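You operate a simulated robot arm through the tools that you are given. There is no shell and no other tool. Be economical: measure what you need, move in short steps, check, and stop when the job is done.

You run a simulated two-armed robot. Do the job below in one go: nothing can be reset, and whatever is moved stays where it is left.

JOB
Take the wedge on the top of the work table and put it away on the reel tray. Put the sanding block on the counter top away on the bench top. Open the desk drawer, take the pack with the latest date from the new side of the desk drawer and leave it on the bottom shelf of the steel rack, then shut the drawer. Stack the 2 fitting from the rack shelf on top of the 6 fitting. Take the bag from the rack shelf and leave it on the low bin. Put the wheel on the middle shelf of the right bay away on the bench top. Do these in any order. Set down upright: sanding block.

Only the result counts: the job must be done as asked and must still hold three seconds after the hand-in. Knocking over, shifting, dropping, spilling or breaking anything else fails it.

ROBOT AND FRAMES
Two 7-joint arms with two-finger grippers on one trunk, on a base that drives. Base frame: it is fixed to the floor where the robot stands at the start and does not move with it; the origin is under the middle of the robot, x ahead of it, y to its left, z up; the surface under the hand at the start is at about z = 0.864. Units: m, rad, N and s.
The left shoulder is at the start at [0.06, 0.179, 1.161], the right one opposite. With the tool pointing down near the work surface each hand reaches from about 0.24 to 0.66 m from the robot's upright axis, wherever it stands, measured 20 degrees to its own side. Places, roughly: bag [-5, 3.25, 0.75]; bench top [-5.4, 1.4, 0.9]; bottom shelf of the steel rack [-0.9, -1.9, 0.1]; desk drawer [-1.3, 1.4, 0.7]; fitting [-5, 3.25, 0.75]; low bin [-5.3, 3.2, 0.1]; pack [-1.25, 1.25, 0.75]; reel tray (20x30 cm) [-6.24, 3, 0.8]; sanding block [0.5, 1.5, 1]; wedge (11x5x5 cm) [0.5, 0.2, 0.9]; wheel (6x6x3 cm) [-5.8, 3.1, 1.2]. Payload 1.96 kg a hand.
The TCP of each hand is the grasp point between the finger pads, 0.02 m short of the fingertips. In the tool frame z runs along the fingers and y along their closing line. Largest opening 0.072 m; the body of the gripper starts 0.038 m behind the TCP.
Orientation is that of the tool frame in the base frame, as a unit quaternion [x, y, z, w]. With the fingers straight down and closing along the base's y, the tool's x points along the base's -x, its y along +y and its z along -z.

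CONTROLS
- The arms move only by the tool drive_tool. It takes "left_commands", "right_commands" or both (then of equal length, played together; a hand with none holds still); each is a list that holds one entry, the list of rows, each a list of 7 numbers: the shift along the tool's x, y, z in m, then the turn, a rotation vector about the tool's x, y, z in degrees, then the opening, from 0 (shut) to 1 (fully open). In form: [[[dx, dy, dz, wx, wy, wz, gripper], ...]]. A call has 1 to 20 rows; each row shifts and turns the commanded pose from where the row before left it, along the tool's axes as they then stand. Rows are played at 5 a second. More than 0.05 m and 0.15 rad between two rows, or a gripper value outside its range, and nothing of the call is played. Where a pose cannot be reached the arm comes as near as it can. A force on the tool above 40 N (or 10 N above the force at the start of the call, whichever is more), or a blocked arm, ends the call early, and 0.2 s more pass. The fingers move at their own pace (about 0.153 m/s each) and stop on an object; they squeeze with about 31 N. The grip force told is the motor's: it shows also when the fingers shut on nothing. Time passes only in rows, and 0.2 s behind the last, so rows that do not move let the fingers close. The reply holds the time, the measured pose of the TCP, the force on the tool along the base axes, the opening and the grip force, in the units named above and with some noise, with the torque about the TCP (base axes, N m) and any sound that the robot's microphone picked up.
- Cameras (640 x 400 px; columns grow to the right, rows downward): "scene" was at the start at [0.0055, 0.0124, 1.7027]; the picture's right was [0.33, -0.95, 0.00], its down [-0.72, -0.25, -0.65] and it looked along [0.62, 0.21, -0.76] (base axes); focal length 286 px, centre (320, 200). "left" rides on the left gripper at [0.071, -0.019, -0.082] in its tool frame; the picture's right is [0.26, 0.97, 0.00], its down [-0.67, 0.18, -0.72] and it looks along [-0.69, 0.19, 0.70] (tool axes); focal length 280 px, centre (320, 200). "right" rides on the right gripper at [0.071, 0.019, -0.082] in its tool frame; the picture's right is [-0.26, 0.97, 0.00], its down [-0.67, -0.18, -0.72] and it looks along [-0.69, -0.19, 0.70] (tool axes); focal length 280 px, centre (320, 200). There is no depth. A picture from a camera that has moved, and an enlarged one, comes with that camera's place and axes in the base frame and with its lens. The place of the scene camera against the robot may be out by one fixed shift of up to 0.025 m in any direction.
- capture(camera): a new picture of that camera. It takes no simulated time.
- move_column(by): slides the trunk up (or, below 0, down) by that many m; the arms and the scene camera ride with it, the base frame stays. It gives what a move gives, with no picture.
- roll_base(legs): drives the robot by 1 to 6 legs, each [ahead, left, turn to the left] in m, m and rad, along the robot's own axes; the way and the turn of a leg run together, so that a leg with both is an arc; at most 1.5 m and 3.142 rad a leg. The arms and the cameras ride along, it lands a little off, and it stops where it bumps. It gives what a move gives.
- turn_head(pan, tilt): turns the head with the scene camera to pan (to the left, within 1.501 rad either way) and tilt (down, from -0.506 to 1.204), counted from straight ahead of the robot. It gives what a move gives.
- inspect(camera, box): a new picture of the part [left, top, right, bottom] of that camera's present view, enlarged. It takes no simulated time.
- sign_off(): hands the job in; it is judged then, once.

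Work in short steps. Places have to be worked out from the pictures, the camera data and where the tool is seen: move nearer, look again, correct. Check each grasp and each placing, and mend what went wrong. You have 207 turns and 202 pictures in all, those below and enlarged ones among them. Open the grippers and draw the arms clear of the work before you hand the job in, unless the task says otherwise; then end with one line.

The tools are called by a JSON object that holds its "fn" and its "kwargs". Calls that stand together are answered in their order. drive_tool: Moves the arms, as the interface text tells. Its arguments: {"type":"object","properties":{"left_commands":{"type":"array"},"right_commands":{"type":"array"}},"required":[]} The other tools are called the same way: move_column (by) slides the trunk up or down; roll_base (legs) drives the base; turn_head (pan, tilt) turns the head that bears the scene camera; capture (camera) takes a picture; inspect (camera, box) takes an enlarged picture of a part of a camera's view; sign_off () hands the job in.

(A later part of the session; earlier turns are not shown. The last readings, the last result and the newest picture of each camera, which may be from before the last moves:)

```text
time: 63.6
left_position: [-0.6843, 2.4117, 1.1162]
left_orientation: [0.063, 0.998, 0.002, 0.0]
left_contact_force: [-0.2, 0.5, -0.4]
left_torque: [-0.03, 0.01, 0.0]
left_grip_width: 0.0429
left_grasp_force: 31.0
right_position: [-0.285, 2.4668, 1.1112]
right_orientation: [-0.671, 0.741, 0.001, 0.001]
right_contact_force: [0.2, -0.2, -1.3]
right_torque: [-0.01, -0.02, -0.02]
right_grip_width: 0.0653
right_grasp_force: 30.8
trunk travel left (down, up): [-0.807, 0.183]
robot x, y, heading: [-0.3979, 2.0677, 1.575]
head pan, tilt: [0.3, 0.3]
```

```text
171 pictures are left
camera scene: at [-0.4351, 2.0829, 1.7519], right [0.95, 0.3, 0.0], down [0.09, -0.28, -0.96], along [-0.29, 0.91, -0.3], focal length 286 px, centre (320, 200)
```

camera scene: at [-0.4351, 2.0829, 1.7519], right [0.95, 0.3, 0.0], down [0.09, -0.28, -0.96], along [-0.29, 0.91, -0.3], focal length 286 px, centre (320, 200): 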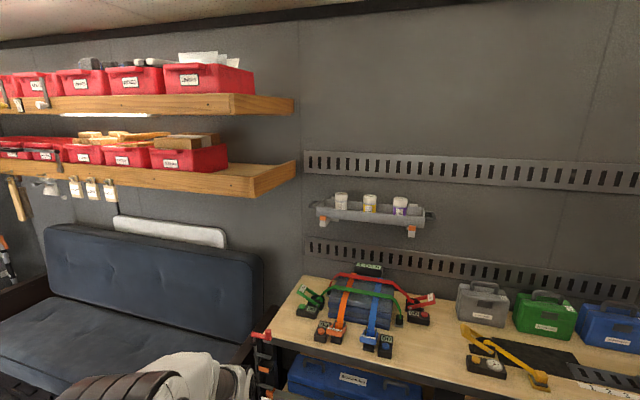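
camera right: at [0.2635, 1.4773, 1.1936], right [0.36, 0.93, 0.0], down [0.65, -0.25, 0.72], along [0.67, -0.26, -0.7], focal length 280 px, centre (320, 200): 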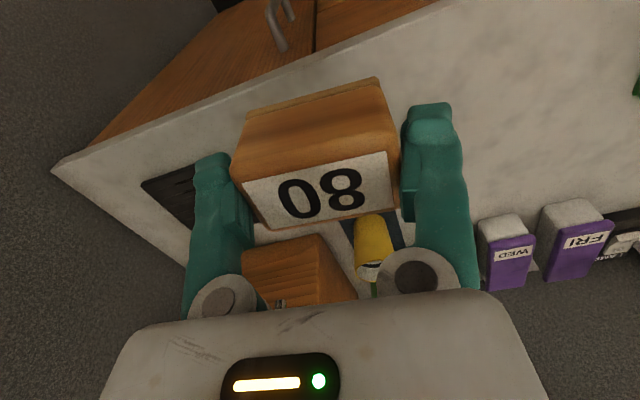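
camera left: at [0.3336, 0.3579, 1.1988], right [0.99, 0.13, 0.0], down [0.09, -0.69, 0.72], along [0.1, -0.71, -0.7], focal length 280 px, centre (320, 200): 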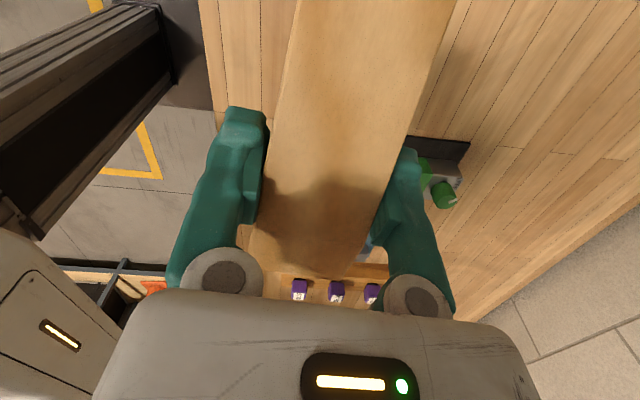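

The trailer's aisle runs along -x between about y=1.75 and y=2.83. I'll travel sideways (facing +y) along y≈2.2, which keeps my profile narrow.

{"fn": "roll_base", "kwargs": {"legs": [[0.13, 0, -0.006], [0, 1.3, 0], [0, 0.8, 0]]}}

{"fn": "turn_head", "kwargs": {"pan": 1.4, "tilt": 0.5}}

{"fn": "capture", "kwargs": {"camera": "scene"}}

{"fn": "capture", "kwargs": {"camera": "right"}}

```text
time: 74.7
left_position: [-2.7416, 2.5277, 1.1161]
left_orientation: [0.058, 0.998, 0.002, -0.001]
left_contact_force: [0.4, 0.0, -0.3]
left_torque: [-0.03, -0.01, 0.0]
left_grip_width: 0.0434
left_grasp_force: 30.4
right_position: [-2.343, 2.5859, 1.1111]
right_orientation: [-0.675, 0.738, 0.001, 0.001]
right_contact_force: [-0.2, 0.1, -1.4]
right_torque: [0.01, 0.04, 0.02]
right_grip_width: 0.0647
right_grasp_force: 30.5
trunk travel left (down, up): [-0.807, 0.183]
robot x, y, heading: [-2.4499, 2.181, 1.586]
head pan, tilt: [0.3, 0.3]
```

```text
time: 76.0
left_position: [-2.7421, 2.5278, 1.1159]
left_orientation: [0.059, 0.998, 0.001, -0.001]
left_contact_force: [0.8, -0.3, -0.7]
left_torque: [-0.01, -0.01, -0.01]
left_grip_width: 0.0429
left_grasp_force: 31.0
right_position: [-2.3432, 2.5854, 1.1111]
right_orientation: [-0.675, 0.738, 0.001, 0.001]
right_contact_force: [0.0, -0.1, -1.5]
right_torque: [-0.01, -0.05, 0.0]
right_grip_width: 0.0645
right_grasp_force: 31.6
trunk travel left (down, up): [-0.807, 0.183]
robot x, y, heading: [-2.453, 2.1865, 1.583]
head pan, tilt: [1.4, 0.499]
```

```text
170 pictures are left
camera scene: at [-2.5492, 2.127, 1.7335], right [0.16, 0.99, 0.0], down [0.47, -0.07, -0.88], along [-0.87, 0.14, -0.48], focal length 286 px, centre (320, 200)
```

scene: 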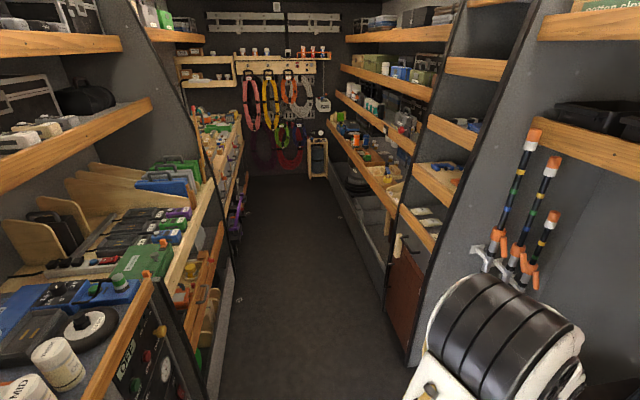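

```text
169 pictures are left
camera right: at [-2.3681, 2.5163, 1.1932], right [-0.94, 0.35, 0.0], down [0.24, 0.65, 0.72], along [0.25, 0.67, -0.7], focal length 280 px, centre (320, 200)
```

right: 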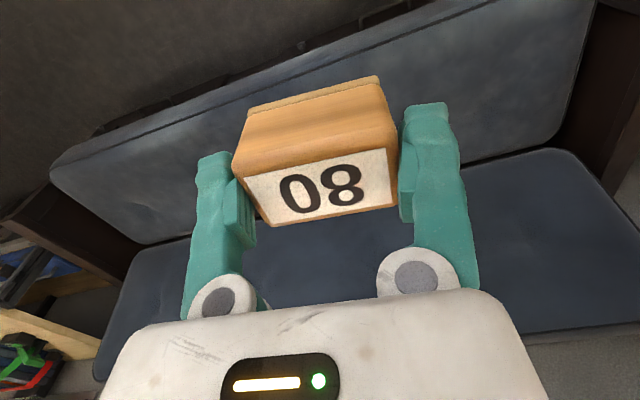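

The aisle is clear (y 1.66–2.82). Continuing sideways toward the reel tray at x≈-6.2, with a stop on the way to look.

{"fn": "roll_base", "kwargs": {"legs": [[0.03, 0, -0.013], [0, 1.4, 0], [0, 1.3, 0]]}}

{"fn": "turn_head", "kwargs": {"pan": 0.6, "tilt": 0.5}}

{"fn": "capture", "kwargs": {"camera": "scene"}}

{"fn": "turn_head", "kwargs": {"pan": -0.3, "tilt": 0.6}}

{"fn": "capture", "kwargs": {"camera": "scene"}}

```text
time: 89.7
left_position: [-5.4534, 2.601, 1.1164]
left_orientation: [0.079, 0.997, 0.001, 0.0]
left_contact_force: [0.7, 0.0, -0.8]
left_torque: [-0.01, 0.01, -0.01]
left_grip_width: 0.0429
left_grasp_force: 31.3
right_position: [-5.0522, 2.643, 1.1099]
right_orientation: [-0.659, 0.752, 0.002, 0.001]
right_contact_force: [-1.3, 0.2, -2.2]
right_torque: [-0.02, -0.02, 0.03]
right_grip_width: 0.0637
right_grasp_force: 30.9
trunk travel left (down, up): [-0.807, 0.183]
robot x, y, heading: [-5.1809, 2.2487, 1.546]
head pan, tilt: [1.4, 0.499]
```

```text
time: 90.8
left_position: [-5.4543, 2.6007, 1.1168]
left_orientation: [0.081, 0.997, 0.001, -0.001]
left_contact_force: [0.8, 0.6, -0.7]
left_torque: [0.0, -0.02, -0.02]
left_grip_width: 0.0431
left_grasp_force: 30.5
right_position: [-5.0523, 2.6427, 1.1102]
right_orientation: [-0.659, 0.753, 0.001, 0.002]
right_contact_force: [0.5, 0.4, -0.9]
right_torque: [0.03, -0.01, 0.02]
right_grip_width: 0.0634
right_grasp_force: 30.8
trunk travel left (down, up): [-0.807, 0.183]
robot x, y, heading: [-5.1783, 2.244, 1.541]
head pan, tilt: [0.6, 0.499]
```

```text
168 pictures are left
camera scene: at [-5.2381, 2.2506, 1.7335], right [0.84, 0.54, 0.0], down [0.26, -0.4, -0.88], along [-0.48, 0.74, -0.48], focal length 286 px, centre (320, 200)
```

scene: 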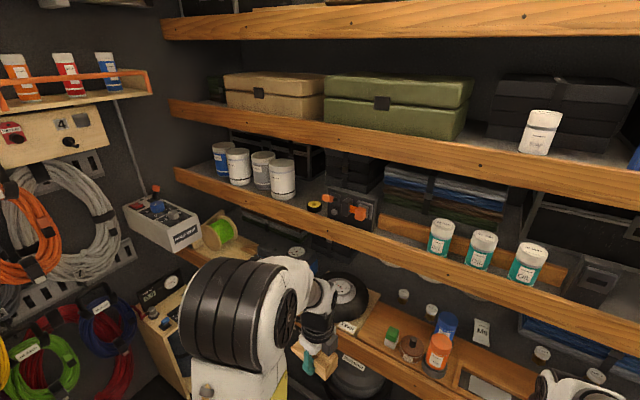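

```text
time: 92.0
left_position: [-5.4537, 2.602, 1.1166]
left_orientation: [0.079, 0.997, 0.002, -0.001]
left_contact_force: [-0.4, 0.0, -0.7]
left_torque: [0.01, -0.03, -0.01]
left_grip_width: 0.0429
left_grasp_force: 30.8
right_position: [-5.0523, 2.6421, 1.1098]
right_orientation: [-0.659, 0.752, 0.001, 0.001]
right_contact_force: [0.3, 0.6, -1.8]
right_torque: [0.02, 0.01, -0.01]
right_grip_width: 0.0635
right_grasp_force: 30.5
trunk travel left (down, up): [-0.807, 0.183]
robot x, y, heading: [-5.1792, 2.2492, 1.542]
head pan, tilt: [-0.3, 0.6]
```

```text
167 pictures are left
camera scene: at [-5.1603, 2.2579, 1.7244], right [0.95, -0.32, 0.0], down [-0.18, -0.54, -0.82], along [0.27, 0.78, -0.57], focal length 286 px, centre (320, 200)
```

scene: 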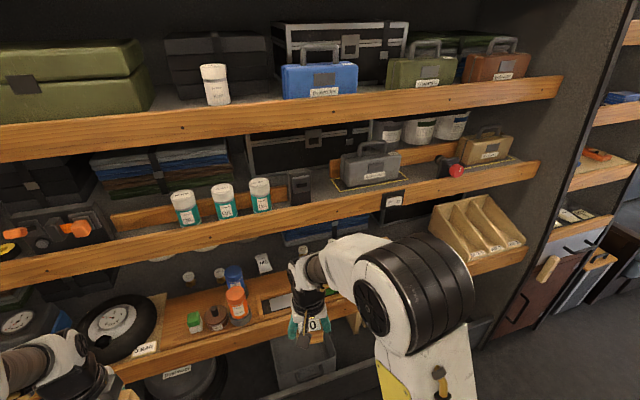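

I see the reel tray (green reel) near (-6.3, 3.0) and the yellow wheel near (-5.77, 3.02, 1.2). I'll shift further left and look more closely.

{"fn": "roll_base", "kwargs": {"legs": [[0, 0, 0.029], [0.0, 0.5, 0]]}}

{"fn": "turn_head", "kwargs": {"pan": 0.6, "tilt": 0.75}}

{"fn": "capture", "kwargs": {"camera": "scene"}}

{"fn": "turn_head", "kwargs": {"pan": 1.4, "tilt": 0.7}}

{"fn": "capture", "kwargs": {"camera": "scene"}}

```text
time: 95.3
left_position: [-5.9631, 2.5858, 1.1163]
left_orientation: [0.059, 0.998, 0.001, -0.001]
left_contact_force: [-0.3, 0.0, 0.0]
left_torque: [0.01, -0.02, 0.02]
left_grip_width: 0.0429
left_grasp_force: 30.8
right_position: [-5.5636, 2.6429, 1.1105]
right_orientation: [-0.674, 0.739, 0.001, 0.001]
right_contact_force: [0.2, -0.2, -1.4]
right_torque: [0.0, 0.03, -0.02]
right_grip_width: 0.063
right_grasp_force: 31.2
trunk travel left (down, up): [-0.807, 0.183]
robot x, y, heading: [-5.6776, 2.2434, 1.584]
head pan, tilt: [-0.3, 0.6]
```

```text
time: 96.5
left_position: [-5.9628, 2.5856, 1.1173]
left_orientation: [0.059, 0.998, 0.0, 0.0]
left_contact_force: [-0.2, 0.6, -1.1]
left_torque: [-0.01, -0.01, 0.01]
left_grip_width: 0.043
left_grasp_force: 30.0
right_position: [-5.5642, 2.6444, 1.1115]
right_orientation: [-0.673, 0.739, 0.0, 0.001]
right_contact_force: [-0.2, -0.4, -0.7]
right_torque: [-0.02, -0.01, 0.0]
right_grip_width: 0.0631
right_grasp_force: 31.2
trunk travel left (down, up): [-0.807, 0.183]
robot x, y, heading: [-5.672, 2.2454, 1.584]
head pan, tilt: [0.6, 0.75]
```

```text
166 pictures are left
camera scene: at [-5.7295, 2.2386, 1.7115], right [0.82, 0.57, 0.0], down [0.39, -0.56, -0.73], along [-0.42, 0.6, -0.68], focal length 286 px, centre (320, 200)
```

scene: 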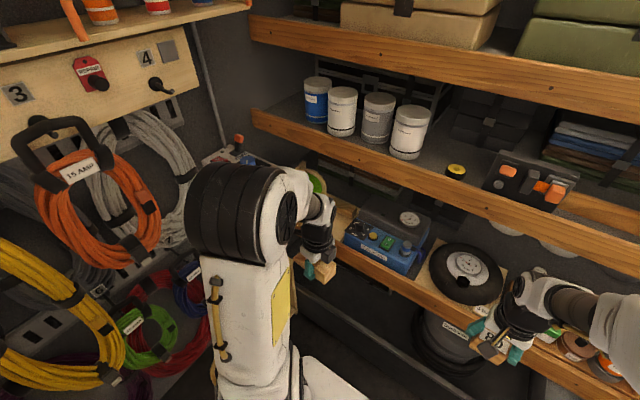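

```text
time: 97.7
left_position: [-5.9621, 2.5872, 1.1169]
left_orientation: [0.059, 0.998, 0.001, 0.0]
left_contact_force: [-0.6, -0.4, -1.4]
left_torque: [0.03, -0.02, -0.01]
left_grip_width: 0.0432
left_grasp_force: 31.3
right_position: [-5.5633, 2.6428, 1.1106]
right_orientation: [-0.674, 0.739, 0.002, 0.002]
right_contact_force: [0.0, 0.0, -1.2]
right_torque: [-0.02, 0.0, -0.01]
right_grip_width: 0.063
right_grasp_force: 31.2
trunk travel left (down, up): [-0.807, 0.183]
robot x, y, heading: [-5.6791, 2.2493, 1.583]
head pan, tilt: [1.4, 0.7]
```

```text
165 pictures are left
camera scene: at [-5.7656, 2.1843, 1.7158], right [0.16, 0.99, 0.0], down [0.64, -0.1, -0.76], along [-0.76, 0.12, -0.64], focal length 286 px, centre (320, 200)
```

scene: 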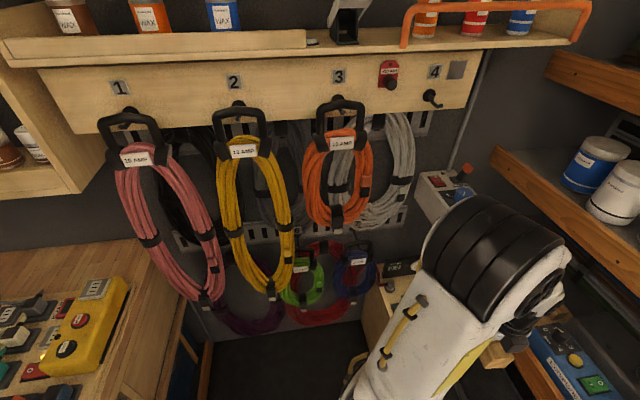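

My left arm hides the tray. I'll look with the left wrist camera.

{"fn": "capture", "kwargs": {"camera": "left"}}

{"fn": "turn_head", "kwargs": {"pan": 0.3, "tilt": 0.8}}

{"fn": "capture", "kwargs": {"camera": "scene"}}

```text
164 pictures are left
camera left: at [-6.0373, 2.5759, 1.1984], right [-0.15, 0.99, 0.0], down [0.69, 0.1, 0.71], along [0.71, 0.11, -0.7], focal length 280 px, centre (320, 200)
```

left: 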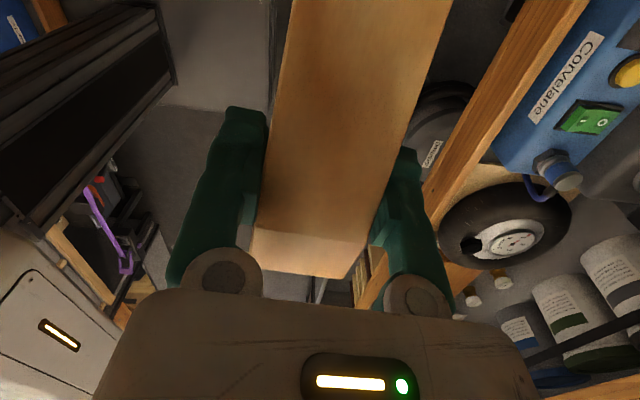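

```text
time: 99.0
left_position: [-5.9626, 2.5858, 1.1159]
left_orientation: [0.059, 0.998, 0.001, -0.001]
left_contact_force: [-0.2, 0.8, -0.5]
left_torque: [0.0, 0.0, 0.0]
left_grip_width: 0.0429
left_grasp_force: 31.1
right_position: [-5.5642, 2.6439, 1.1105]
right_orientation: [-0.674, 0.739, 0.001, 0.001]
right_contact_force: [-0.3, -0.1, -1.6]
right_torque: [-0.01, 0.02, -0.03]
right_grip_width: 0.0628
right_grasp_force: 30.6
trunk travel left (down, up): [-0.807, 0.183]
robot x, y, heading: [-5.6744, 2.2405, 1.578]
head pan, tilt: [0.3, 0.799]
```

```text
163 pictures are left
camera scene: at [-5.7066, 2.2475, 1.7075], right [0.95, 0.31, 0.0], down [0.22, -0.68, -0.7], along [-0.21, 0.66, -0.72], focal length 286 px, centre (320, 200)
```

scene: 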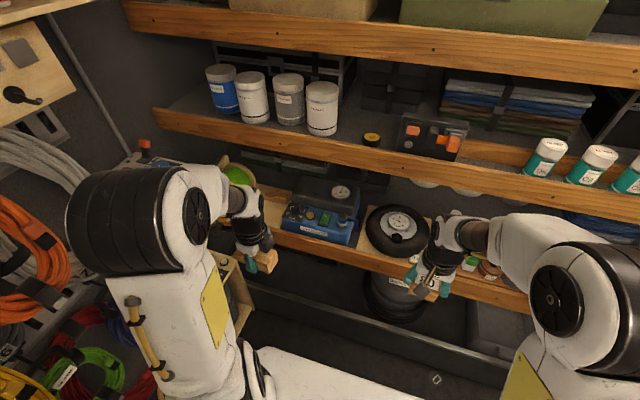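

I'll turn the robot about 0.75 rad left so the tray is between the arms and visible.

{"fn": "roll_base", "kwargs": {"legs": [[0, 0, 0.75]]}}

{"fn": "turn_head", "kwargs": {"pan": -0.2, "tilt": 0.8}}

{"fn": "capture", "kwargs": {"camera": "scene"}}

```text
time: 101.3
left_position: [-6.1191, 2.304, 1.1169]
left_orientation: [-0.303, 0.953, 0.001, 0.0]
left_contact_force: [0.6, 0.4, -0.8]
left_torque: [0.0, -0.02, -0.01]
left_grip_width: 0.0428
left_grasp_force: 31.4
right_position: [-5.8603, 2.6143, 1.1117]
right_orientation: [0.894, -0.448, -0.002, -0.001]
right_contact_force: [0.7, 0.3, -0.9]
right_torque: [0.0, 0.04, -0.02]
right_grip_width: 0.0628
right_grasp_force: 31.0
trunk travel left (down, up): [-0.807, 0.183]
robot x, y, heading: [-5.6753, 2.2442, 2.319]
head pan, tilt: [0.3, 0.799]
```

```text
time: 102.3
left_position: [-6.1185, 2.305, 1.1156]
left_orientation: [-0.304, 0.953, 0.0, -0.001]
left_contact_force: [-0.6, -0.6, -0.1]
left_torque: [0.0, 0.02, -0.02]
left_grip_width: 0.0432
left_grasp_force: 31.2
right_position: [-5.8607, 2.6142, 1.1106]
right_orientation: [0.894, -0.448, -0.002, -0.001]
right_contact_force: [0.0, 0.5, -1.3]
right_torque: [0.01, -0.03, 0.02]
right_grip_width: 0.0627
right_grasp_force: 31.1
trunk travel left (down, up): [-0.807, 0.183]
robot x, y, heading: [-5.6776, 2.2456, 2.323]
head pan, tilt: [-0.201, 0.799]
```

```text
162 pictures are left
camera scene: at [-5.6839, 2.2555, 1.7075], right [0.85, 0.52, 0.0], down [0.37, -0.61, -0.7], along [-0.36, 0.59, -0.72], focal length 286 px, centre (320, 200)
```

scene: 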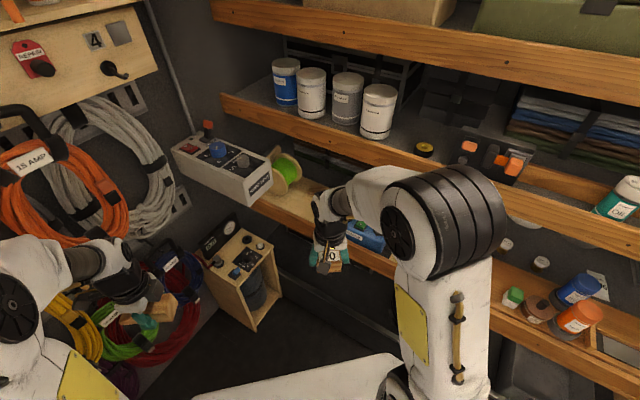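

The tray region is beside the green reel; zooming in.

{"fn": "inspect", "kwargs": {"camera": "scene", "box": [150, 110, 350, 290]}}

```text
2.22 times, centred on (250, 200) of scene
camera zoom: at [-5.6839, 2.2555, 1.7075], right [0.85, 0.52, 0.0], down [0.37, -0.61, -0.7], along [-0.36, 0.59, -0.72], focal length 636 px, centre (476, 200)
```

zoom: 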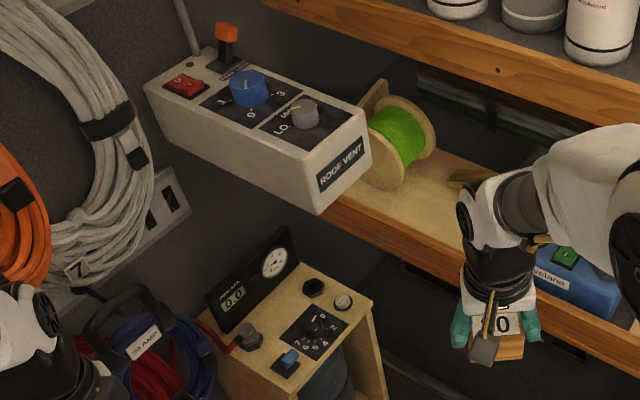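

The right arm blocks the view; I'll turn back a little (heading about 2.0) so the tray falls between the arms.

{"fn": "roll_base", "kwargs": {"legs": [[0, 0, -0.35]]}}

{"fn": "turn_head", "kwargs": {"pan": 0.2, "tilt": 0.8}}

{"fn": "capture", "kwargs": {"camera": "scene"}}

```text
time: 103.8
left_position: [-6.0707, 2.4526, 1.1154]
left_orientation: [-0.132, 0.991, 0.0, -0.001]
left_contact_force: [0.3, 0.1, -0.3]
left_torque: [-0.01, 0.01, 0.01]
left_grip_width: 0.043
left_grasp_force: 31.3
right_position: [-5.7231, 2.6546, 1.1104]
right_orientation: [0.802, -0.597, -0.001, -0.001]
right_contact_force: [0.5, 0.2, -1.4]
right_torque: [0.0, -0.05, 0.01]
right_grip_width: 0.0627
right_grasp_force: 30.9
trunk travel left (down, up): [-0.807, 0.183]
robot x, y, heading: [-5.679, 2.245, 1.964]
head pan, tilt: [-0.201, 0.799]
```

```text
time: 104.6
left_position: [-6.0698, 2.4531, 1.1158]
left_orientation: [-0.132, 0.991, 0.001, -0.001]
left_contact_force: [-1.0, 0.4, -1.2]
left_torque: [0.01, -0.01, 0.0]
left_grip_width: 0.0429
left_grasp_force: 30.9
right_position: [-5.721, 2.6556, 1.1103]
right_orientation: [0.802, -0.597, -0.001, -0.001]
right_contact_force: [-0.4, -1.0, -0.3]
right_torque: [-0.02, -0.02, 0.01]
right_grip_width: 0.0627
right_grasp_force: 30.6
trunk travel left (down, up): [-0.807, 0.183]
robot x, y, heading: [-5.6756, 2.2402, 1.968]
head pan, tilt: [0.201, 0.799]
```

```text
160 pictures are left
camera scene: at [-5.7046, 2.2421, 1.7075], right [0.83, 0.56, 0.0], down [0.4, -0.59, -0.7], along [-0.39, 0.58, -0.72], focal length 286 px, centre (320, 200)
```

scene: 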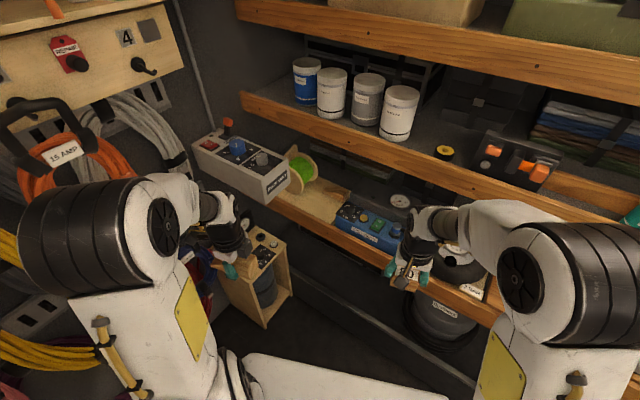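

{"fn": "inspect", "kwargs": {"camera": "scene", "box": [240, 110, 440, 260]}}

```text
2.67 times, centred on (340, 185) of scene
camera zoom: at [-5.7046, 2.2421, 1.7075], right [0.83, 0.56, 0.0], down [0.4, -0.59, -0.7], along [-0.39, 0.58, -0.72], focal length 764 px, centre (267, 240)
```

zoom: 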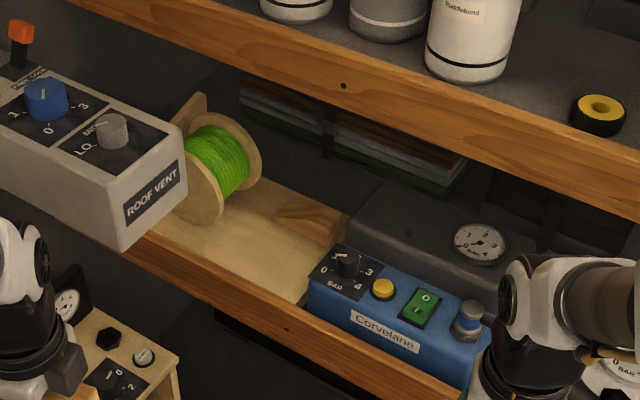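

The free part of the reel tray is around (-6.19, 2.965), z≈0.78, under the middle shelf's lip. I'll tuck the right hand back and extend the left hand forward with the wedge's axis along x.

{"fn": "drive_tool", "kwargs": {"left_commands": [[[-0.0272, 0.0339, 0, 0, 0, 0, 0], [-0.0272, 0.0339, 0, 0, 0, 0, 0], [-0.0272, 0.0339, 0, 0, 0, 0, 0], [-0.0272, 0.0339, 0, 0, 0, 0, 0], [-0.0272, 0.0339, 0, 0, 0, 0, 0], [-0.0272, 0.0339, 0, 0, 0, 0, 0], [-0.0272, 0.0339, 0, 0, 0, 0, 0], [0, 0, 0, 0, 0, 8.5, 0], [0, 0, 0, 0, 0, 8.5, 0], [0, 0, 0, 0, 0, 0, 0]]], "right_commands": [[[0.0275, -0.03, 0, 0, 0, 0, 0], [0.0275, -0.03, 0, 0, 0, 0, 0], [0.0275, -0.03, 0, 0, 0, 0, 0], [0.0275, -0.03, 0, 0, 0, 0, 0], [0, 0, 0, 0, 0, 0, 0], [0, 0, 0, 0, 0, 0, 0], [0, 0, 0, 0, 0, 0, 0], [0, 0, 0, 0, 0, 0, 0], [0, 0, 0, 0, 0, 0, 0], [0, 0, 0, 0, 0, 0, 0]]]}}

{"fn": "capture", "kwargs": {"camera": "scene"}}

{"fn": "capture", "kwargs": {"camera": "left"}}

```text
time: 106.8
left_position: [-5.9705, 2.6821, 1.1162]
left_orientation: [0.017, 1.0, 0.001, -0.001]
left_contact_force: [0.0, 0.0, -1.5]
left_torque: [-0.01, -0.01, 0.0]
left_grip_width: 0.043
left_grasp_force: 31.2
left hand out of reach, approached as far as the arm can: row 6, 7
right_position: [-5.5768, 2.597, 1.1136]
right_orientation: [0.802, -0.597, 0.0, -0.001]
right_contact_force: [-0.7, 0.3, -1.1]
right_torque: [0.01, 0.02, -0.03]
right_grip_width: 0.0621
right_grasp_force: 31.8
right hand out of reach, approached as far as the arm can: row 4
trunk travel left (down, up): [-0.807, 0.183]
robot x, y, heading: [-5.6752, 2.2433, 1.969]
head pan, tilt: [0.201, 0.799]
```

```text
158 pictures are left
camera scene: at [-5.7048, 2.2417, 1.7075], right [0.83, 0.56, 0.0], down [0.4, -0.59, -0.7], along [-0.39, 0.58, -0.72], focal length 286 px, centre (320, 200)
```

scene: 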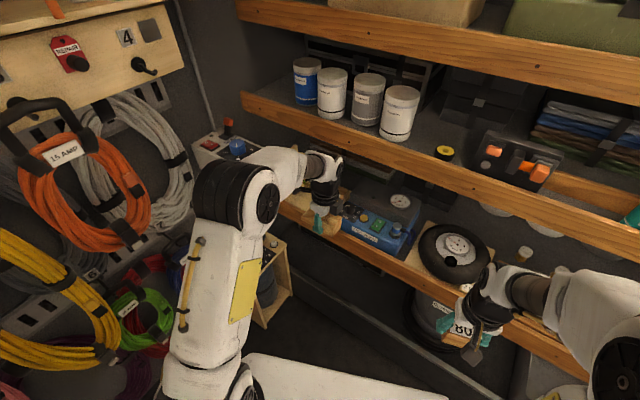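

```text
157 pictures are left
camera left: at [-6.044, 2.6655, 1.1987], right [-0.23, 0.97, 0.0], down [0.68, 0.16, 0.71], along [0.7, 0.17, -0.7], focal length 280 px, centre (320, 200)
```

left: 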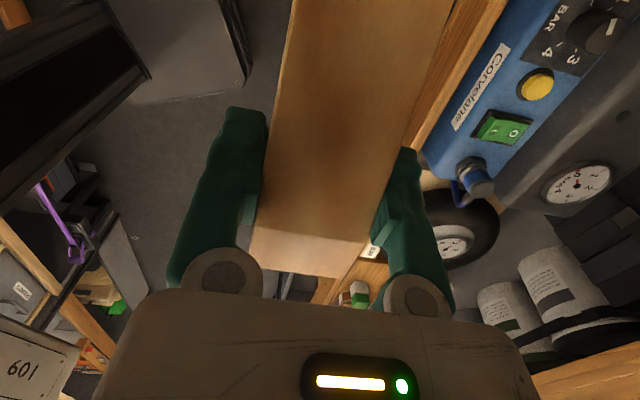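

The forward reach grows when lower, so I'll lower the trunk a bit, then lower and extend the left hand.

{"fn": "move_column", "kwargs": {"by": -0.12}}

{"fn": "drive_tool", "kwargs": {"left_commands": [[[0, 0, 0.035, 0, 0, 0, 0], [0, 0, 0.035, 0, 0, 0, 0], [0, 0.02, 0.03, 0, 0, 0, 0], [0, 0.03, 0, 0, 0, 0, 0], [0, 0.03, 0, -7, 0, 0, 0], [0, 0, 0, -7, 0, 0, 0], [0, 0, 0, -6, 0, 0, 0], [0, 0, 0, 0, 0, 0, 0]]]}}

{"fn": "capture", "kwargs": {"camera": "scene"}}

```text
time: 108.3
left_position: [-5.9702, 2.683, 0.9975]
left_orientation: [0.015, 1.0, 0.001, 0.0]
left_contact_force: [-1.0, -0.2, -0.8]
left_torque: [0.01, 0.01, -0.03]
left_grip_width: 0.0429
left_grasp_force: 30.6
right_position: [-5.5753, 2.5969, 0.9934]
right_orientation: [0.802, -0.597, -0.001, 0.0]
right_contact_force: [0.5, -1.2, -0.8]
right_torque: [-0.02, 0.01, 0.02]
right_grip_width: 0.0624
right_grasp_force: 30.7
trunk travel left (down, up): [-0.687, 0.303]
robot x, y, heading: [-5.6729, 2.2423, 1.966]
head pan, tilt: [0.201, 0.799]
```

```text
time: 110.1
left_position: [-5.969, 2.7624, 0.8953]
left_orientation: [0.015, 0.984, 0.175, 0.003]
left_contact_force: [-0.9, -0.1, -1.1]
left_torque: [-0.02, 0.0, -0.01]
left_grip_width: 0.0427
left_grasp_force: 31.0
right_position: [-5.5753, 2.5983, 0.9928]
right_orientation: [0.803, -0.597, -0.001, -0.001]
right_contact_force: [-0.7, -0.5, -1.0]
right_torque: [-0.02, -0.01, 0.02]
right_grip_width: 0.0625
right_grasp_force: 31.1
trunk travel left (down, up): [-0.687, 0.303]
robot x, y, heading: [-5.6755, 2.2461, 1.967]
head pan, tilt: [0.201, 0.799]
```

```text
156 pictures are left
camera scene: at [-5.7046, 2.2424, 1.5875], right [0.83, 0.56, 0.0], down [0.4, -0.59, -0.7], along [-0.39, 0.58, -0.72], focal length 286 px, centre (320, 200)
```

scene: 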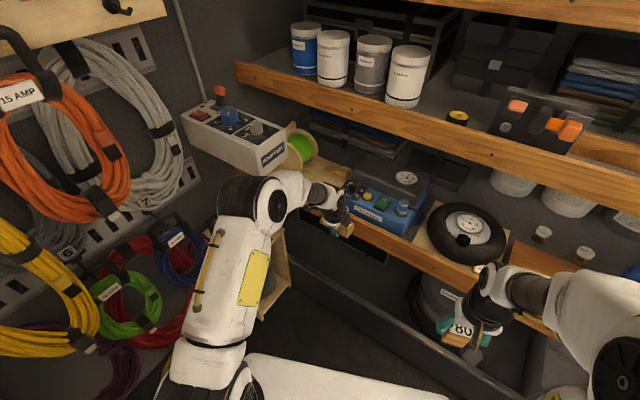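

Inspecting the tray from the lower viewpoint to fix its height.

{"fn": "inspect", "kwargs": {"camera": "scene", "box": [240, 100, 440, 260]}}

```text
2.50 times, centred on (340, 180) of scene
camera zoom: at [-5.7046, 2.2424, 1.5875], right [0.83, 0.56, 0.0], down [0.4, -0.59, -0.7], along [-0.39, 0.58, -0.72], focal length 716 px, centre (270, 250)
```

zoom: 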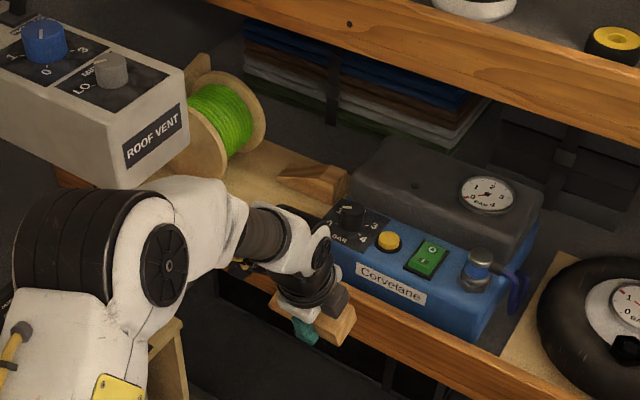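

The "ROOF VENT" box (right end x≈-6.21, y 2.67–2.80, z>1.03) limits the way in. I'll draw the hand back, move the base, then bring the hand in around the compressor's corner by arm.

{"fn": "drive_tool", "kwargs": {"left_commands": [[[-0.01625, -0.0388, -0.0141, 0, 0, 0, 0], [-0.01625, -0.0388, -0.0141, 0, 0, 0, 0], [-0.01625, -0.0388, -0.0141, 0, 0, 0, 0], [-0.01625, -0.0388, -0.0141, 0, 0, 0, 0], [0, 0, 0, 0, 0, 0, 0]]]}}

{"fn": "roll_base", "kwargs": {"legs": [[0.255, 0.106, 0]]}}

{"fn": "capture", "kwargs": {"camera": "scene"}}

{"fn": "capture", "kwargs": {"camera": "left"}}

```text
time: 111.3
left_position: [-5.9068, 2.5964, 0.8958]
left_orientation: [0.016, 0.985, 0.174, 0.003]
left_contact_force: [-0.3, 0.2, -1.1]
left_torque: [0.0, -0.02, -0.02]
left_grip_width: 0.043
left_grasp_force: 30.4
right_position: [-5.5768, 2.5979, 0.993]
right_orientation: [0.802, -0.597, -0.001, -0.001]
right_contact_force: [0.6, 0.2, -1.1]
right_torque: [0.02, 0.01, 0.03]
right_grip_width: 0.0625
right_grasp_force: 31.0
trunk travel left (down, up): [-0.687, 0.303]
robot x, y, heading: [-5.676, 2.2444, 1.97]
head pan, tilt: [0.201, 0.799]
```

```text
time: 113.2
left_position: [-6.0985, 2.7887, 0.8961]
left_orientation: [0.016, 0.985, 0.174, 0.002]
left_contact_force: [0.1, -1.0, -1.9]
left_torque: [0.03, -0.02, 0.0]
left_grip_width: 0.0432
left_grasp_force: 31.2
right_position: [-5.7695, 2.7903, 0.993]
right_orientation: [0.802, -0.598, -0.001, -0.001]
right_contact_force: [-0.6, 0.4, -1.1]
right_torque: [-0.03, -0.04, 0.01]
right_grip_width: 0.0622
right_grasp_force: 30.4
trunk travel left (down, up): [-0.687, 0.303]
robot x, y, heading: [-5.8668, 2.4382, 1.963]
head pan, tilt: [0.201, 0.799]
```

```text
154 pictures are left
camera scene: at [-5.8982, 2.435, 1.5875], right [0.83, 0.56, 0.0], down [0.4, -0.59, -0.7], along [-0.39, 0.58, -0.72], focal length 286 px, centre (320, 200)
```

scene: 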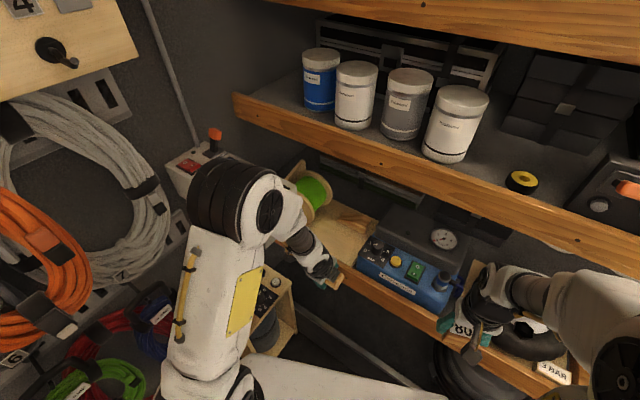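

```text
153 pictures are left
camera left: at [-6.1732, 2.7452, 0.967], right [-0.23, 0.91, 0.33], down [0.67, -0.1, 0.73], along [0.7, 0.39, -0.59], focal length 280 px, centre (320, 200)
```

left: 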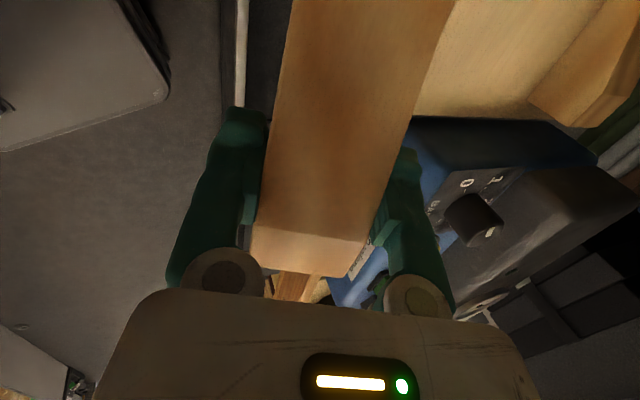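

Inspecting the tray again from here for height and free space.

{"fn": "inspect", "kwargs": {"camera": "scene", "box": [260, 140, 480, 310]}}

```text
2.35 times, centred on (370, 225) of scene
camera zoom: at [-5.8982, 2.435, 1.5875], right [0.83, 0.56, 0.0], down [0.4, -0.59, -0.7], along [-0.39, 0.58, -0.72], focal length 674 px, centre (202, 141)
```

zoom: 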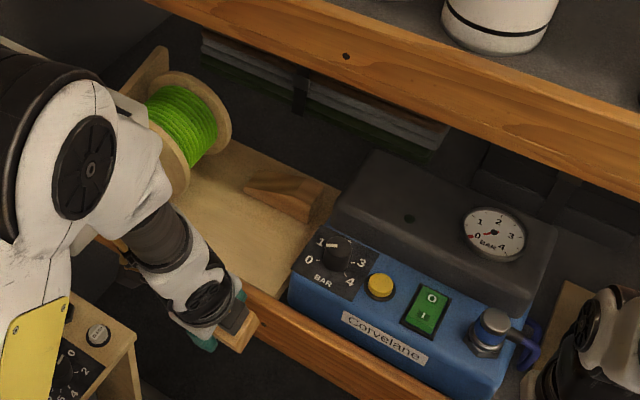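

The compressor top is only ≈0.855, so at this height the wedge clears it; moving the wedge in over the tray.

{"fn": "drive_tool", "kwargs": {"left_commands": [[[0.0133, 0.0312, 0.01135, 0, 0, 0, 0], [0.0133, 0.0312, 0.01135, 0, 0, 0, 0], [0.0133, 0.0312, 0.01135, 0, 0, 0, 0], [0.0133, 0.0312, 0.01135, 0, 0, 0, 0], [0.0133, 0.0312, 0.01135, 0, 0, 0, 0], [0, 0, 0, 0, 0, 0, 0]]]}}

{"fn": "capture", "kwargs": {"camera": "left"}}

{"fn": "inspect", "kwargs": {"camera": "scene", "box": [260, 100, 480, 270]}}

```text
time: 114.6
left_position: [-6.1588, 2.9564, 0.8961]
left_orientation: [0.016, 0.985, 0.173, 0.001]
left_contact_force: [0.5, 0.5, -0.6]
left_torque: [0.0, 0.03, 0.0]
left_grip_width: 0.043
left_grasp_force: 30.3
right_position: [-5.7693, 2.7908, 0.9935]
right_orientation: [0.802, -0.598, -0.002, 0.0]
right_contact_force: [0.1, -0.4, -0.6]
right_torque: [-0.01, 0.0, -0.03]
right_grip_width: 0.0622
right_grasp_force: 30.4
trunk travel left (down, up): [-0.687, 0.303]
robot x, y, heading: [-5.8701, 2.4377, 1.967]
head pan, tilt: [0.201, 0.799]
```

```text
151 pictures are left
camera left: at [-6.2319, 2.9129, 0.9668], right [-0.23, 0.91, 0.33], down [0.67, -0.1, 0.73], along [0.7, 0.39, -0.59], focal length 280 px, centre (320, 200)
```

left: 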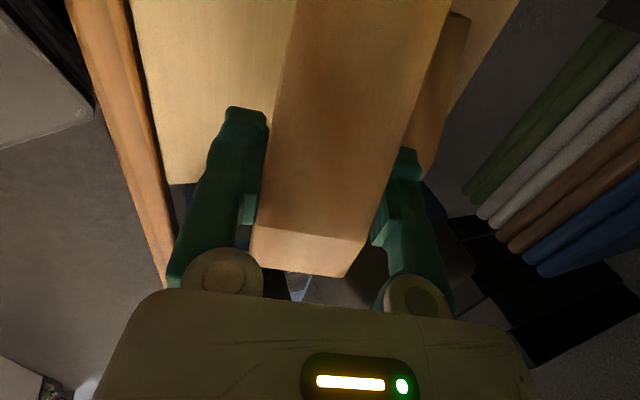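

```text
2.35 times, centred on (370, 185) of scene
camera zoom: at [-5.8975, 2.4341, 1.5875], right [0.83, 0.56, 0.0], down [0.4, -0.59, -0.7], along [-0.39, 0.58, -0.72], focal length 674 px, centre (202, 235)
```

zoom: 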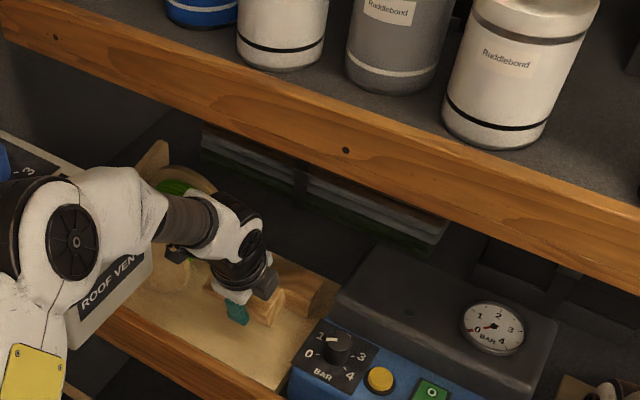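

Over the tray with the other wedge behind and the front edge at y≈2.89. Lowering 0.08 m.

{"fn": "drive_tool", "kwargs": {"left_commands": [[[0, -0.0092, 0.0179, 0, 0, 0, 0], [0, -0.0092, 0.0179, 0, 0, 0, 0], [0, -0.0092, 0.0179, 0, 0, 0, 0], [0, -0.0092, 0.0179, 0, 0, 0, 0], [0, 0, 0, 0, 0, 0, 0]]]}}

{"fn": "capture", "kwargs": {"camera": "left"}}

```text
time: 115.5
left_position: [-6.1585, 2.9543, 0.8431]
left_orientation: [0.016, 0.983, 0.182, 0.001]
left_contact_force: [1.9, -7.1, 19.5]
left_torque: [-0.48, -0.29, -0.05]
left_grip_width: 0.0431
left_grasp_force: 30.8
right_position: [-5.7693, 2.7889, 0.9946]
right_orientation: [0.802, -0.597, 0.0, -0.001]
right_contact_force: [-0.6, 1.0, -2.1]
right_torque: [-0.02, -0.04, -0.02]
right_grip_width: 0.0618
right_grasp_force: 31.1
trunk travel left (down, up): [-0.687, 0.303]
robot x, y, heading: [-5.8712, 2.4374, 1.968]
head pan, tilt: [0.201, 0.799]
stopped in row 4 (left hand): the force on the tool passed its limit at 49 N (the readings are from after the stop); the commanded pose is now the measured one
```

```text
149 pictures are left
camera left: at [-6.2328, 2.9092, 0.9127], right [-0.23, 0.91, 0.35], down [0.67, -0.11, 0.73], along [0.7, 0.4, -0.59], focal length 280 px, centre (320, 200)
```

left: 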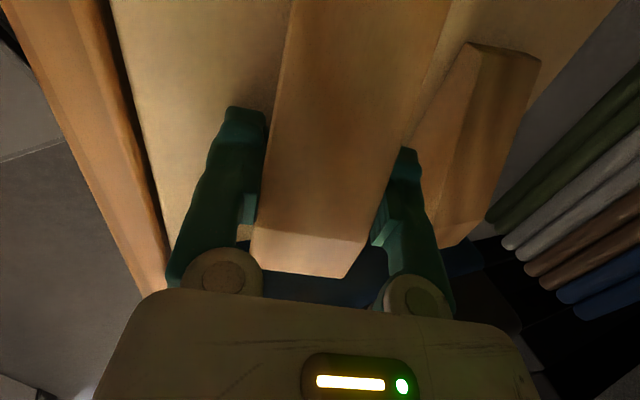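

Contact with the tray (surface ≈0.812). I'll rise 5 mm, open partly, and withdraw along the tool axis.

{"fn": "drive_tool", "kwargs": {"left_commands": [[[0, 0.0017, -0.0047, 0, 0, 0, 0], [0, 0, 0, 0, 0, 0, 0.7], [0, 0, 0, 0, 0, 0, 0.8], [0, 0, 0, 0, 0, 0, 0.8], [0, 0, -0.02, 0, 0, 0, 0.85], [0, 0, -0.03, 0, 0, 0, 0.85], [0, 0, 0, 0, 0, 0, 0.85]]]}}

{"fn": "capture", "kwargs": {"camera": "left"}}

```text
time: 117.1
left_position: [-6.1579, 2.9374, 0.893]
left_orientation: [0.016, 0.984, 0.18, 0.001]
left_contact_force: [-0.1, 0.4, -0.3]
left_torque: [0.01, -0.02, 0.0]
left_grip_width: 0.0614
left_grasp_force: 0.1
right_position: [-5.77, 2.7895, 0.9929]
right_orientation: [0.802, -0.597, 0.0, 0.0]
right_contact_force: [0.1, 0.2, -0.5]
right_torque: [0.0, -0.01, 0.01]
right_grip_width: 0.0619
right_grasp_force: 31.9
trunk travel left (down, up): [-0.687, 0.303]
robot x, y, heading: [-5.8689, 2.4358, 1.967]
head pan, tilt: [0.201, 0.799]
```

```text
148 pictures are left
camera left: at [-6.2326, 2.8922, 0.9634], right [-0.23, 0.91, 0.34], down [0.67, -0.1, 0.73], along [0.7, 0.4, -0.59], focal length 280 px, centre (320, 200)
```

left: 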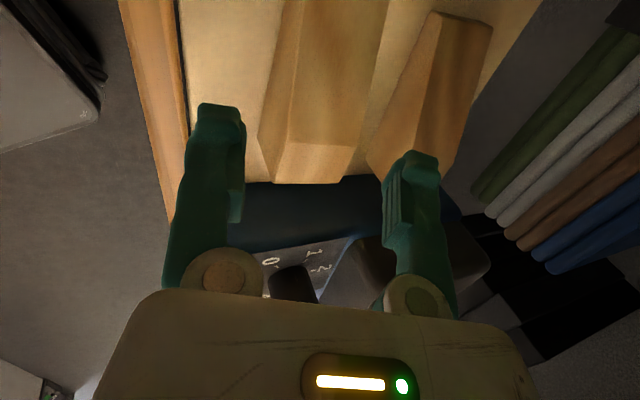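

The wedge lies on the tray. Withdrawing the hand along the way it came.

{"fn": "drive_tool", "kwargs": {"left_commands": [[[-0.0133, -0.0312, -0.01135, 0, 0, 0, 1], [-0.0133, -0.0312, -0.01135, 0, 0, 0, 1], [-0.0133, -0.0312, -0.01135, 0, 0, 0, 1], [-0.0133, -0.0312, -0.01135, 0, 0, 0, 1], [-0.0133, -0.0312, -0.01135, 0, 0, 0, 1], [-0.0133, -0.0312, -0.01135, 0, 0, 0, 1], [0, 0, 0, 0, 0, 0, 1]]]}}

{"fn": "inspect", "kwargs": {"camera": "scene", "box": [260, 100, 480, 270]}}

```text
time: 118.7
left_position: [-6.0884, 2.7336, 0.8885]
left_orientation: [0.015, 0.984, 0.18, 0.002]
left_contact_force: [-0.7, 0.9, 0.0]
left_torque: [0.03, 0.01, 0.01]
left_grip_width: 0.0721
left_grasp_force: 0.0
right_position: [-5.769, 2.7913, 0.9938]
right_orientation: [0.802, -0.598, -0.001, 0.0]
right_contact_force: [-0.2, -0.2, -0.6]
right_torque: [0.01, -0.01, 0.01]
right_grip_width: 0.0616
right_grasp_force: 30.7
trunk travel left (down, up): [-0.687, 0.303]
robot x, y, heading: [-5.8691, 2.4416, 1.968]
head pan, tilt: [0.201, 0.799]
```

```text
2.35 times, centred on (370, 185) of scene
camera zoom: at [-5.8986, 2.4353, 1.5875], right [0.83, 0.56, 0.0], down [0.4, -0.59, -0.7], along [-0.39, 0.58, -0.72], focal length 674 px, centre (202, 235)
```

zoom: 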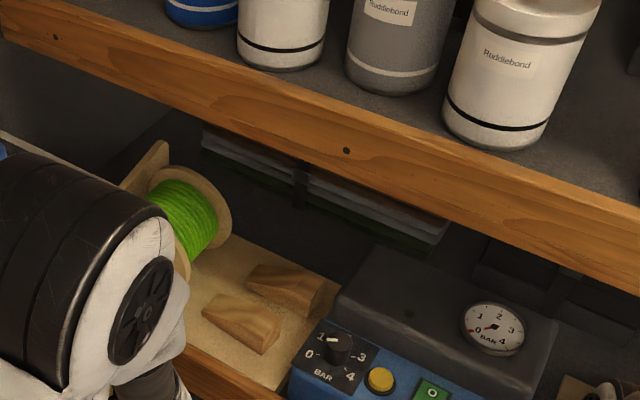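

The wedge sits beside its twin on the tray. Next is the wheel: I'll move to x≈-5.64 facing +y and raise the trunk.

{"fn": "roll_base", "kwargs": {"legs": [[-0.125, -0.196, 0], [0, 0, -0.398]]}}

{"fn": "move_column", "kwargs": {"by": 0.3}}

{"fn": "turn_head", "kwargs": {"pan": 0.2, "tilt": 0.9}}

{"fn": "capture", "kwargs": {"camera": "scene"}}

{"fn": "capture", "kwargs": {"camera": "left"}}

```text
time: 121.6
left_position: [-5.7309, 2.7531, 0.8889]
left_orientation: [0.208, 0.961, 0.177, 0.036]
left_contact_force: [0.0, -0.4, -0.6]
left_torque: [-0.01, 0.02, -0.01]
left_grip_width: 0.0722
left_grasp_force: 0.0
right_position: [-5.4154, 2.6846, 0.9931]
right_orientation: [-0.669, 0.743, 0.001, 0.0]
right_contact_force: [-0.2, -0.2, -1.8]
right_torque: [0.0, -0.03, 0.02]
right_grip_width: 0.0618
right_grasp_force: 31.4
trunk travel left (down, up): [-0.687, 0.303]
robot x, y, heading: [-5.6403, 2.3948, 1.571]
head pan, tilt: [0.201, 0.799]
```

```text
time: 124.6
left_position: [-5.7305, 2.7544, 1.188]
left_orientation: [0.208, 0.962, 0.176, 0.036]
left_contact_force: [-1.1, -0.2, 0.1]
left_torque: [0.03, -0.01, 0.02]
left_grip_width: 0.072
left_grasp_force: 0.0
right_position: [-5.4139, 2.6843, 1.2936]
right_orientation: [-0.669, 0.743, 0.001, 0.001]
right_contact_force: [-0.3, 0.0, -1.9]
right_torque: [-0.01, 0.03, 0.02]
right_grip_width: 0.0616
right_grasp_force: 30.9
trunk travel left (down, up): [-0.987, 0.003]
robot x, y, heading: [-5.643, 2.3958, 1.571]
head pan, tilt: [0.201, 0.799]
```

```text
time: 125.3
left_position: [-5.7298, 2.7535, 1.188]
left_orientation: [0.207, 0.961, 0.177, 0.037]
left_contact_force: [0.1, 0.1, -0.3]
left_torque: [0.02, -0.07, 0.0]
left_grip_width: 0.0719
left_grasp_force: 0.0
right_position: [-5.4148, 2.6847, 1.2925]
right_orientation: [-0.67, 0.742, 0.0, 0.001]
right_contact_force: [-0.1, 0.1, -0.9]
right_torque: [-0.04, 0.0, 0.0]
right_grip_width: 0.0617
right_grasp_force: 30.8
trunk travel left (down, up): [-0.987, 0.003]
robot x, y, heading: [-5.6405, 2.394, 1.571]
head pan, tilt: [0.201, 0.901]
```

```text
146 pictures are left
camera scene: at [-5.6645, 2.3961, 1.8796], right [0.98, 0.2, 0.0], down [0.16, -0.77, -0.62], along [-0.12, 0.61, -0.78], focal length 286 px, centre (320, 200)
```

scene: 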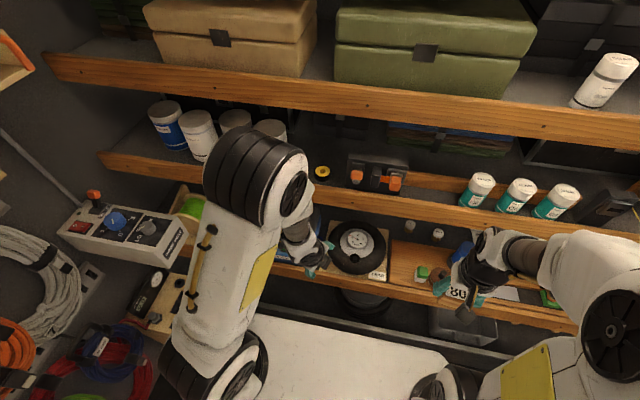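

```text
145 pictures are left
camera left: at [-5.8151, 2.7403, 1.2591], right [0.13, 0.93, 0.34], down [0.58, -0.35, 0.73], along [0.8, 0.1, -0.59], focal length 280 px, centre (320, 200)
```

left: 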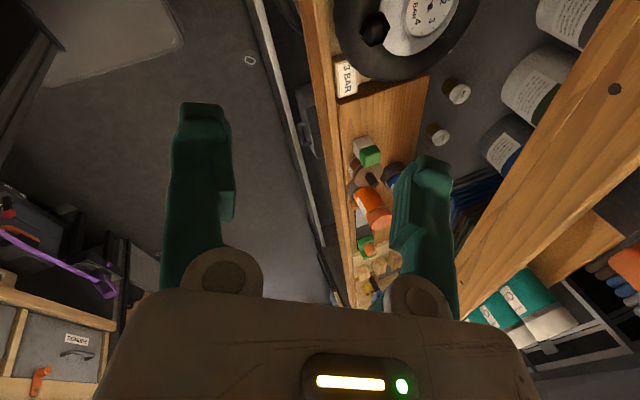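

Wheel appears near (-5.79, 3.08, 1.16). I'll return the left hand to a straight posture (camera on the robot's side) before approaching.

{"fn": "drive_tool", "kwargs": {"left_commands": [[[0, 0, 0, 7, 0, 0, 1], [0, 0, 0, 7, 0, 0, 1], [0, 0, 0, 6.7, 0, 0, 1], [0, 0, 0, 0, 0, -8.2, 1], [0, 0, 0, 0, 0, -8.2, 1], [0, 0, 0, 0, 0, -8.2, 1], [0, 0, 0, 0, 0, -8.2, 1], [0, 0, 0, 0, 0, -8.2, 1], [0, 0, 0, 0, 0, -8.2, 1], [0, 0, 0, 0, 0, -8.2, 1], [0, 0, 0, 0, 0, -8.2, 1], [0, 0, 0, 0, 0, -8.2, 1], [0, 0, 0, 0, 0, -8.2, 1], [0, 0, 0, 0, 0, -8.2, 1], [0, 0, 0, 0, 0, -8.2, 1], [0, 0, 0, 0, 0, -8.2, 1], [0, 0, 0, 0, 0, -7.7, 1], [0, 0, 0, 0, 0, 0, 1]]]}}

{"fn": "capture", "kwargs": {"camera": "left"}}

```text
time: 129.1
left_position: [-5.7301, 2.7541, 1.1884]
left_orientation: [0.707, -0.707, -0.001, -0.001]
left_contact_force: [1.1, -0.3, 0.5]
left_torque: [0.04, 0.0, 0.01]
left_grip_width: 0.0721
left_grasp_force: 0.1
right_position: [-5.4146, 2.6847, 1.2936]
right_orientation: [-0.67, 0.743, 0.001, 0.0]
right_contact_force: [0.7, -0.8, -1.7]
right_torque: [0.02, 0.01, 0.01]
right_grip_width: 0.0614
right_grasp_force: 30.3
trunk travel left (down, up): [-0.987, 0.003]
robot x, y, heading: [-5.6413, 2.3961, 1.573]
head pan, tilt: [0.201, 0.901]
```

```text
144 pictures are left
camera left: at [-5.712, 2.6831, 1.271], right [-0.96, -0.26, 0.0], down [-0.18, 0.67, 0.72], along [-0.19, 0.69, -0.7], focal length 280 px, centre (320, 200)
```

left: 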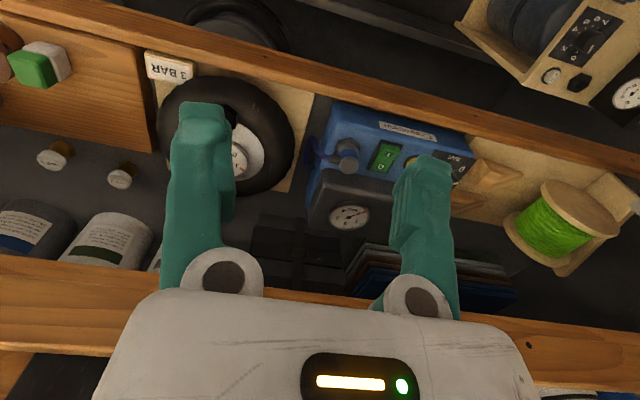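

Raising the hand above the lip, shifting to x≈-5.79, and tilting the fingers forward to see the wheel.

{"fn": "drive_tool", "kwargs": {"left_commands": [[[0, 0.02, -0.04, 0, 0, 0, 1], [0, 0.02, -0.04, 0, 0, 0, 1], [0, 0.02, -0.04, 0, 0, 0, 1], [0, 0, 0, 0, -8, 0, 1], [0, 0, 0, 0, -8, 0, 1], [0, 0, 0, 0, -8, 0, 1], [0, 0, 0, 0, -8, 0, 1], [0, 0, 0, 0, -3, 0, 1], [0, 0, 0, 0, 0, 0, 1]]]}}

{"fn": "capture", "kwargs": {"camera": "left"}}

```text
time: 131.1
left_position: [-5.7891, 2.7838, 1.3151]
left_orientation: [0.682, -0.679, -0.199, -0.184]
left_contact_force: [-0.2, 1.1, -0.1]
left_torque: [-0.03, 0.01, 0.02]
left_grip_width: 0.0717
left_grasp_force: 0.2
left hand out of reach, approached as far as the arm can: row 6, 7, 8
right_position: [-5.4139, 2.6838, 1.2936]
right_orientation: [-0.67, 0.742, 0.001, 0.0]
right_contact_force: [-0.2, 0.3, -1.0]
right_torque: [0.0, -0.01, -0.04]
right_grip_width: 0.0616
right_grasp_force: 31.2
trunk travel left (down, up): [-0.987, 0.003]
robot x, y, heading: [-5.6409, 2.397, 1.574]
head pan, tilt: [0.201, 0.901]
```

```text
143 pictures are left
camera left: at [-5.7691, 2.6812, 1.3479], right [-0.97, -0.23, -0.12], down [-0.17, 0.2, 0.97], along [-0.2, 0.95, -0.23], focal length 280 px, centre (320, 200)
```

left: 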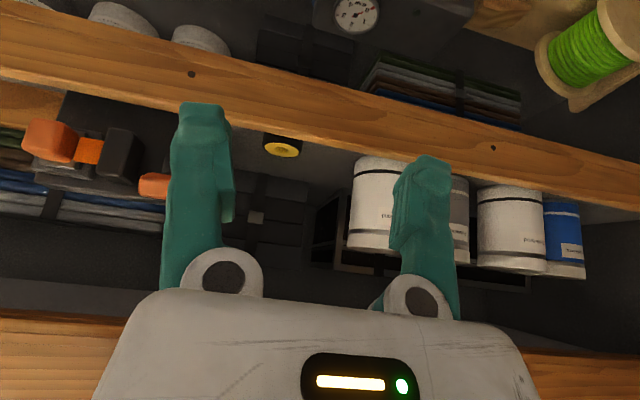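

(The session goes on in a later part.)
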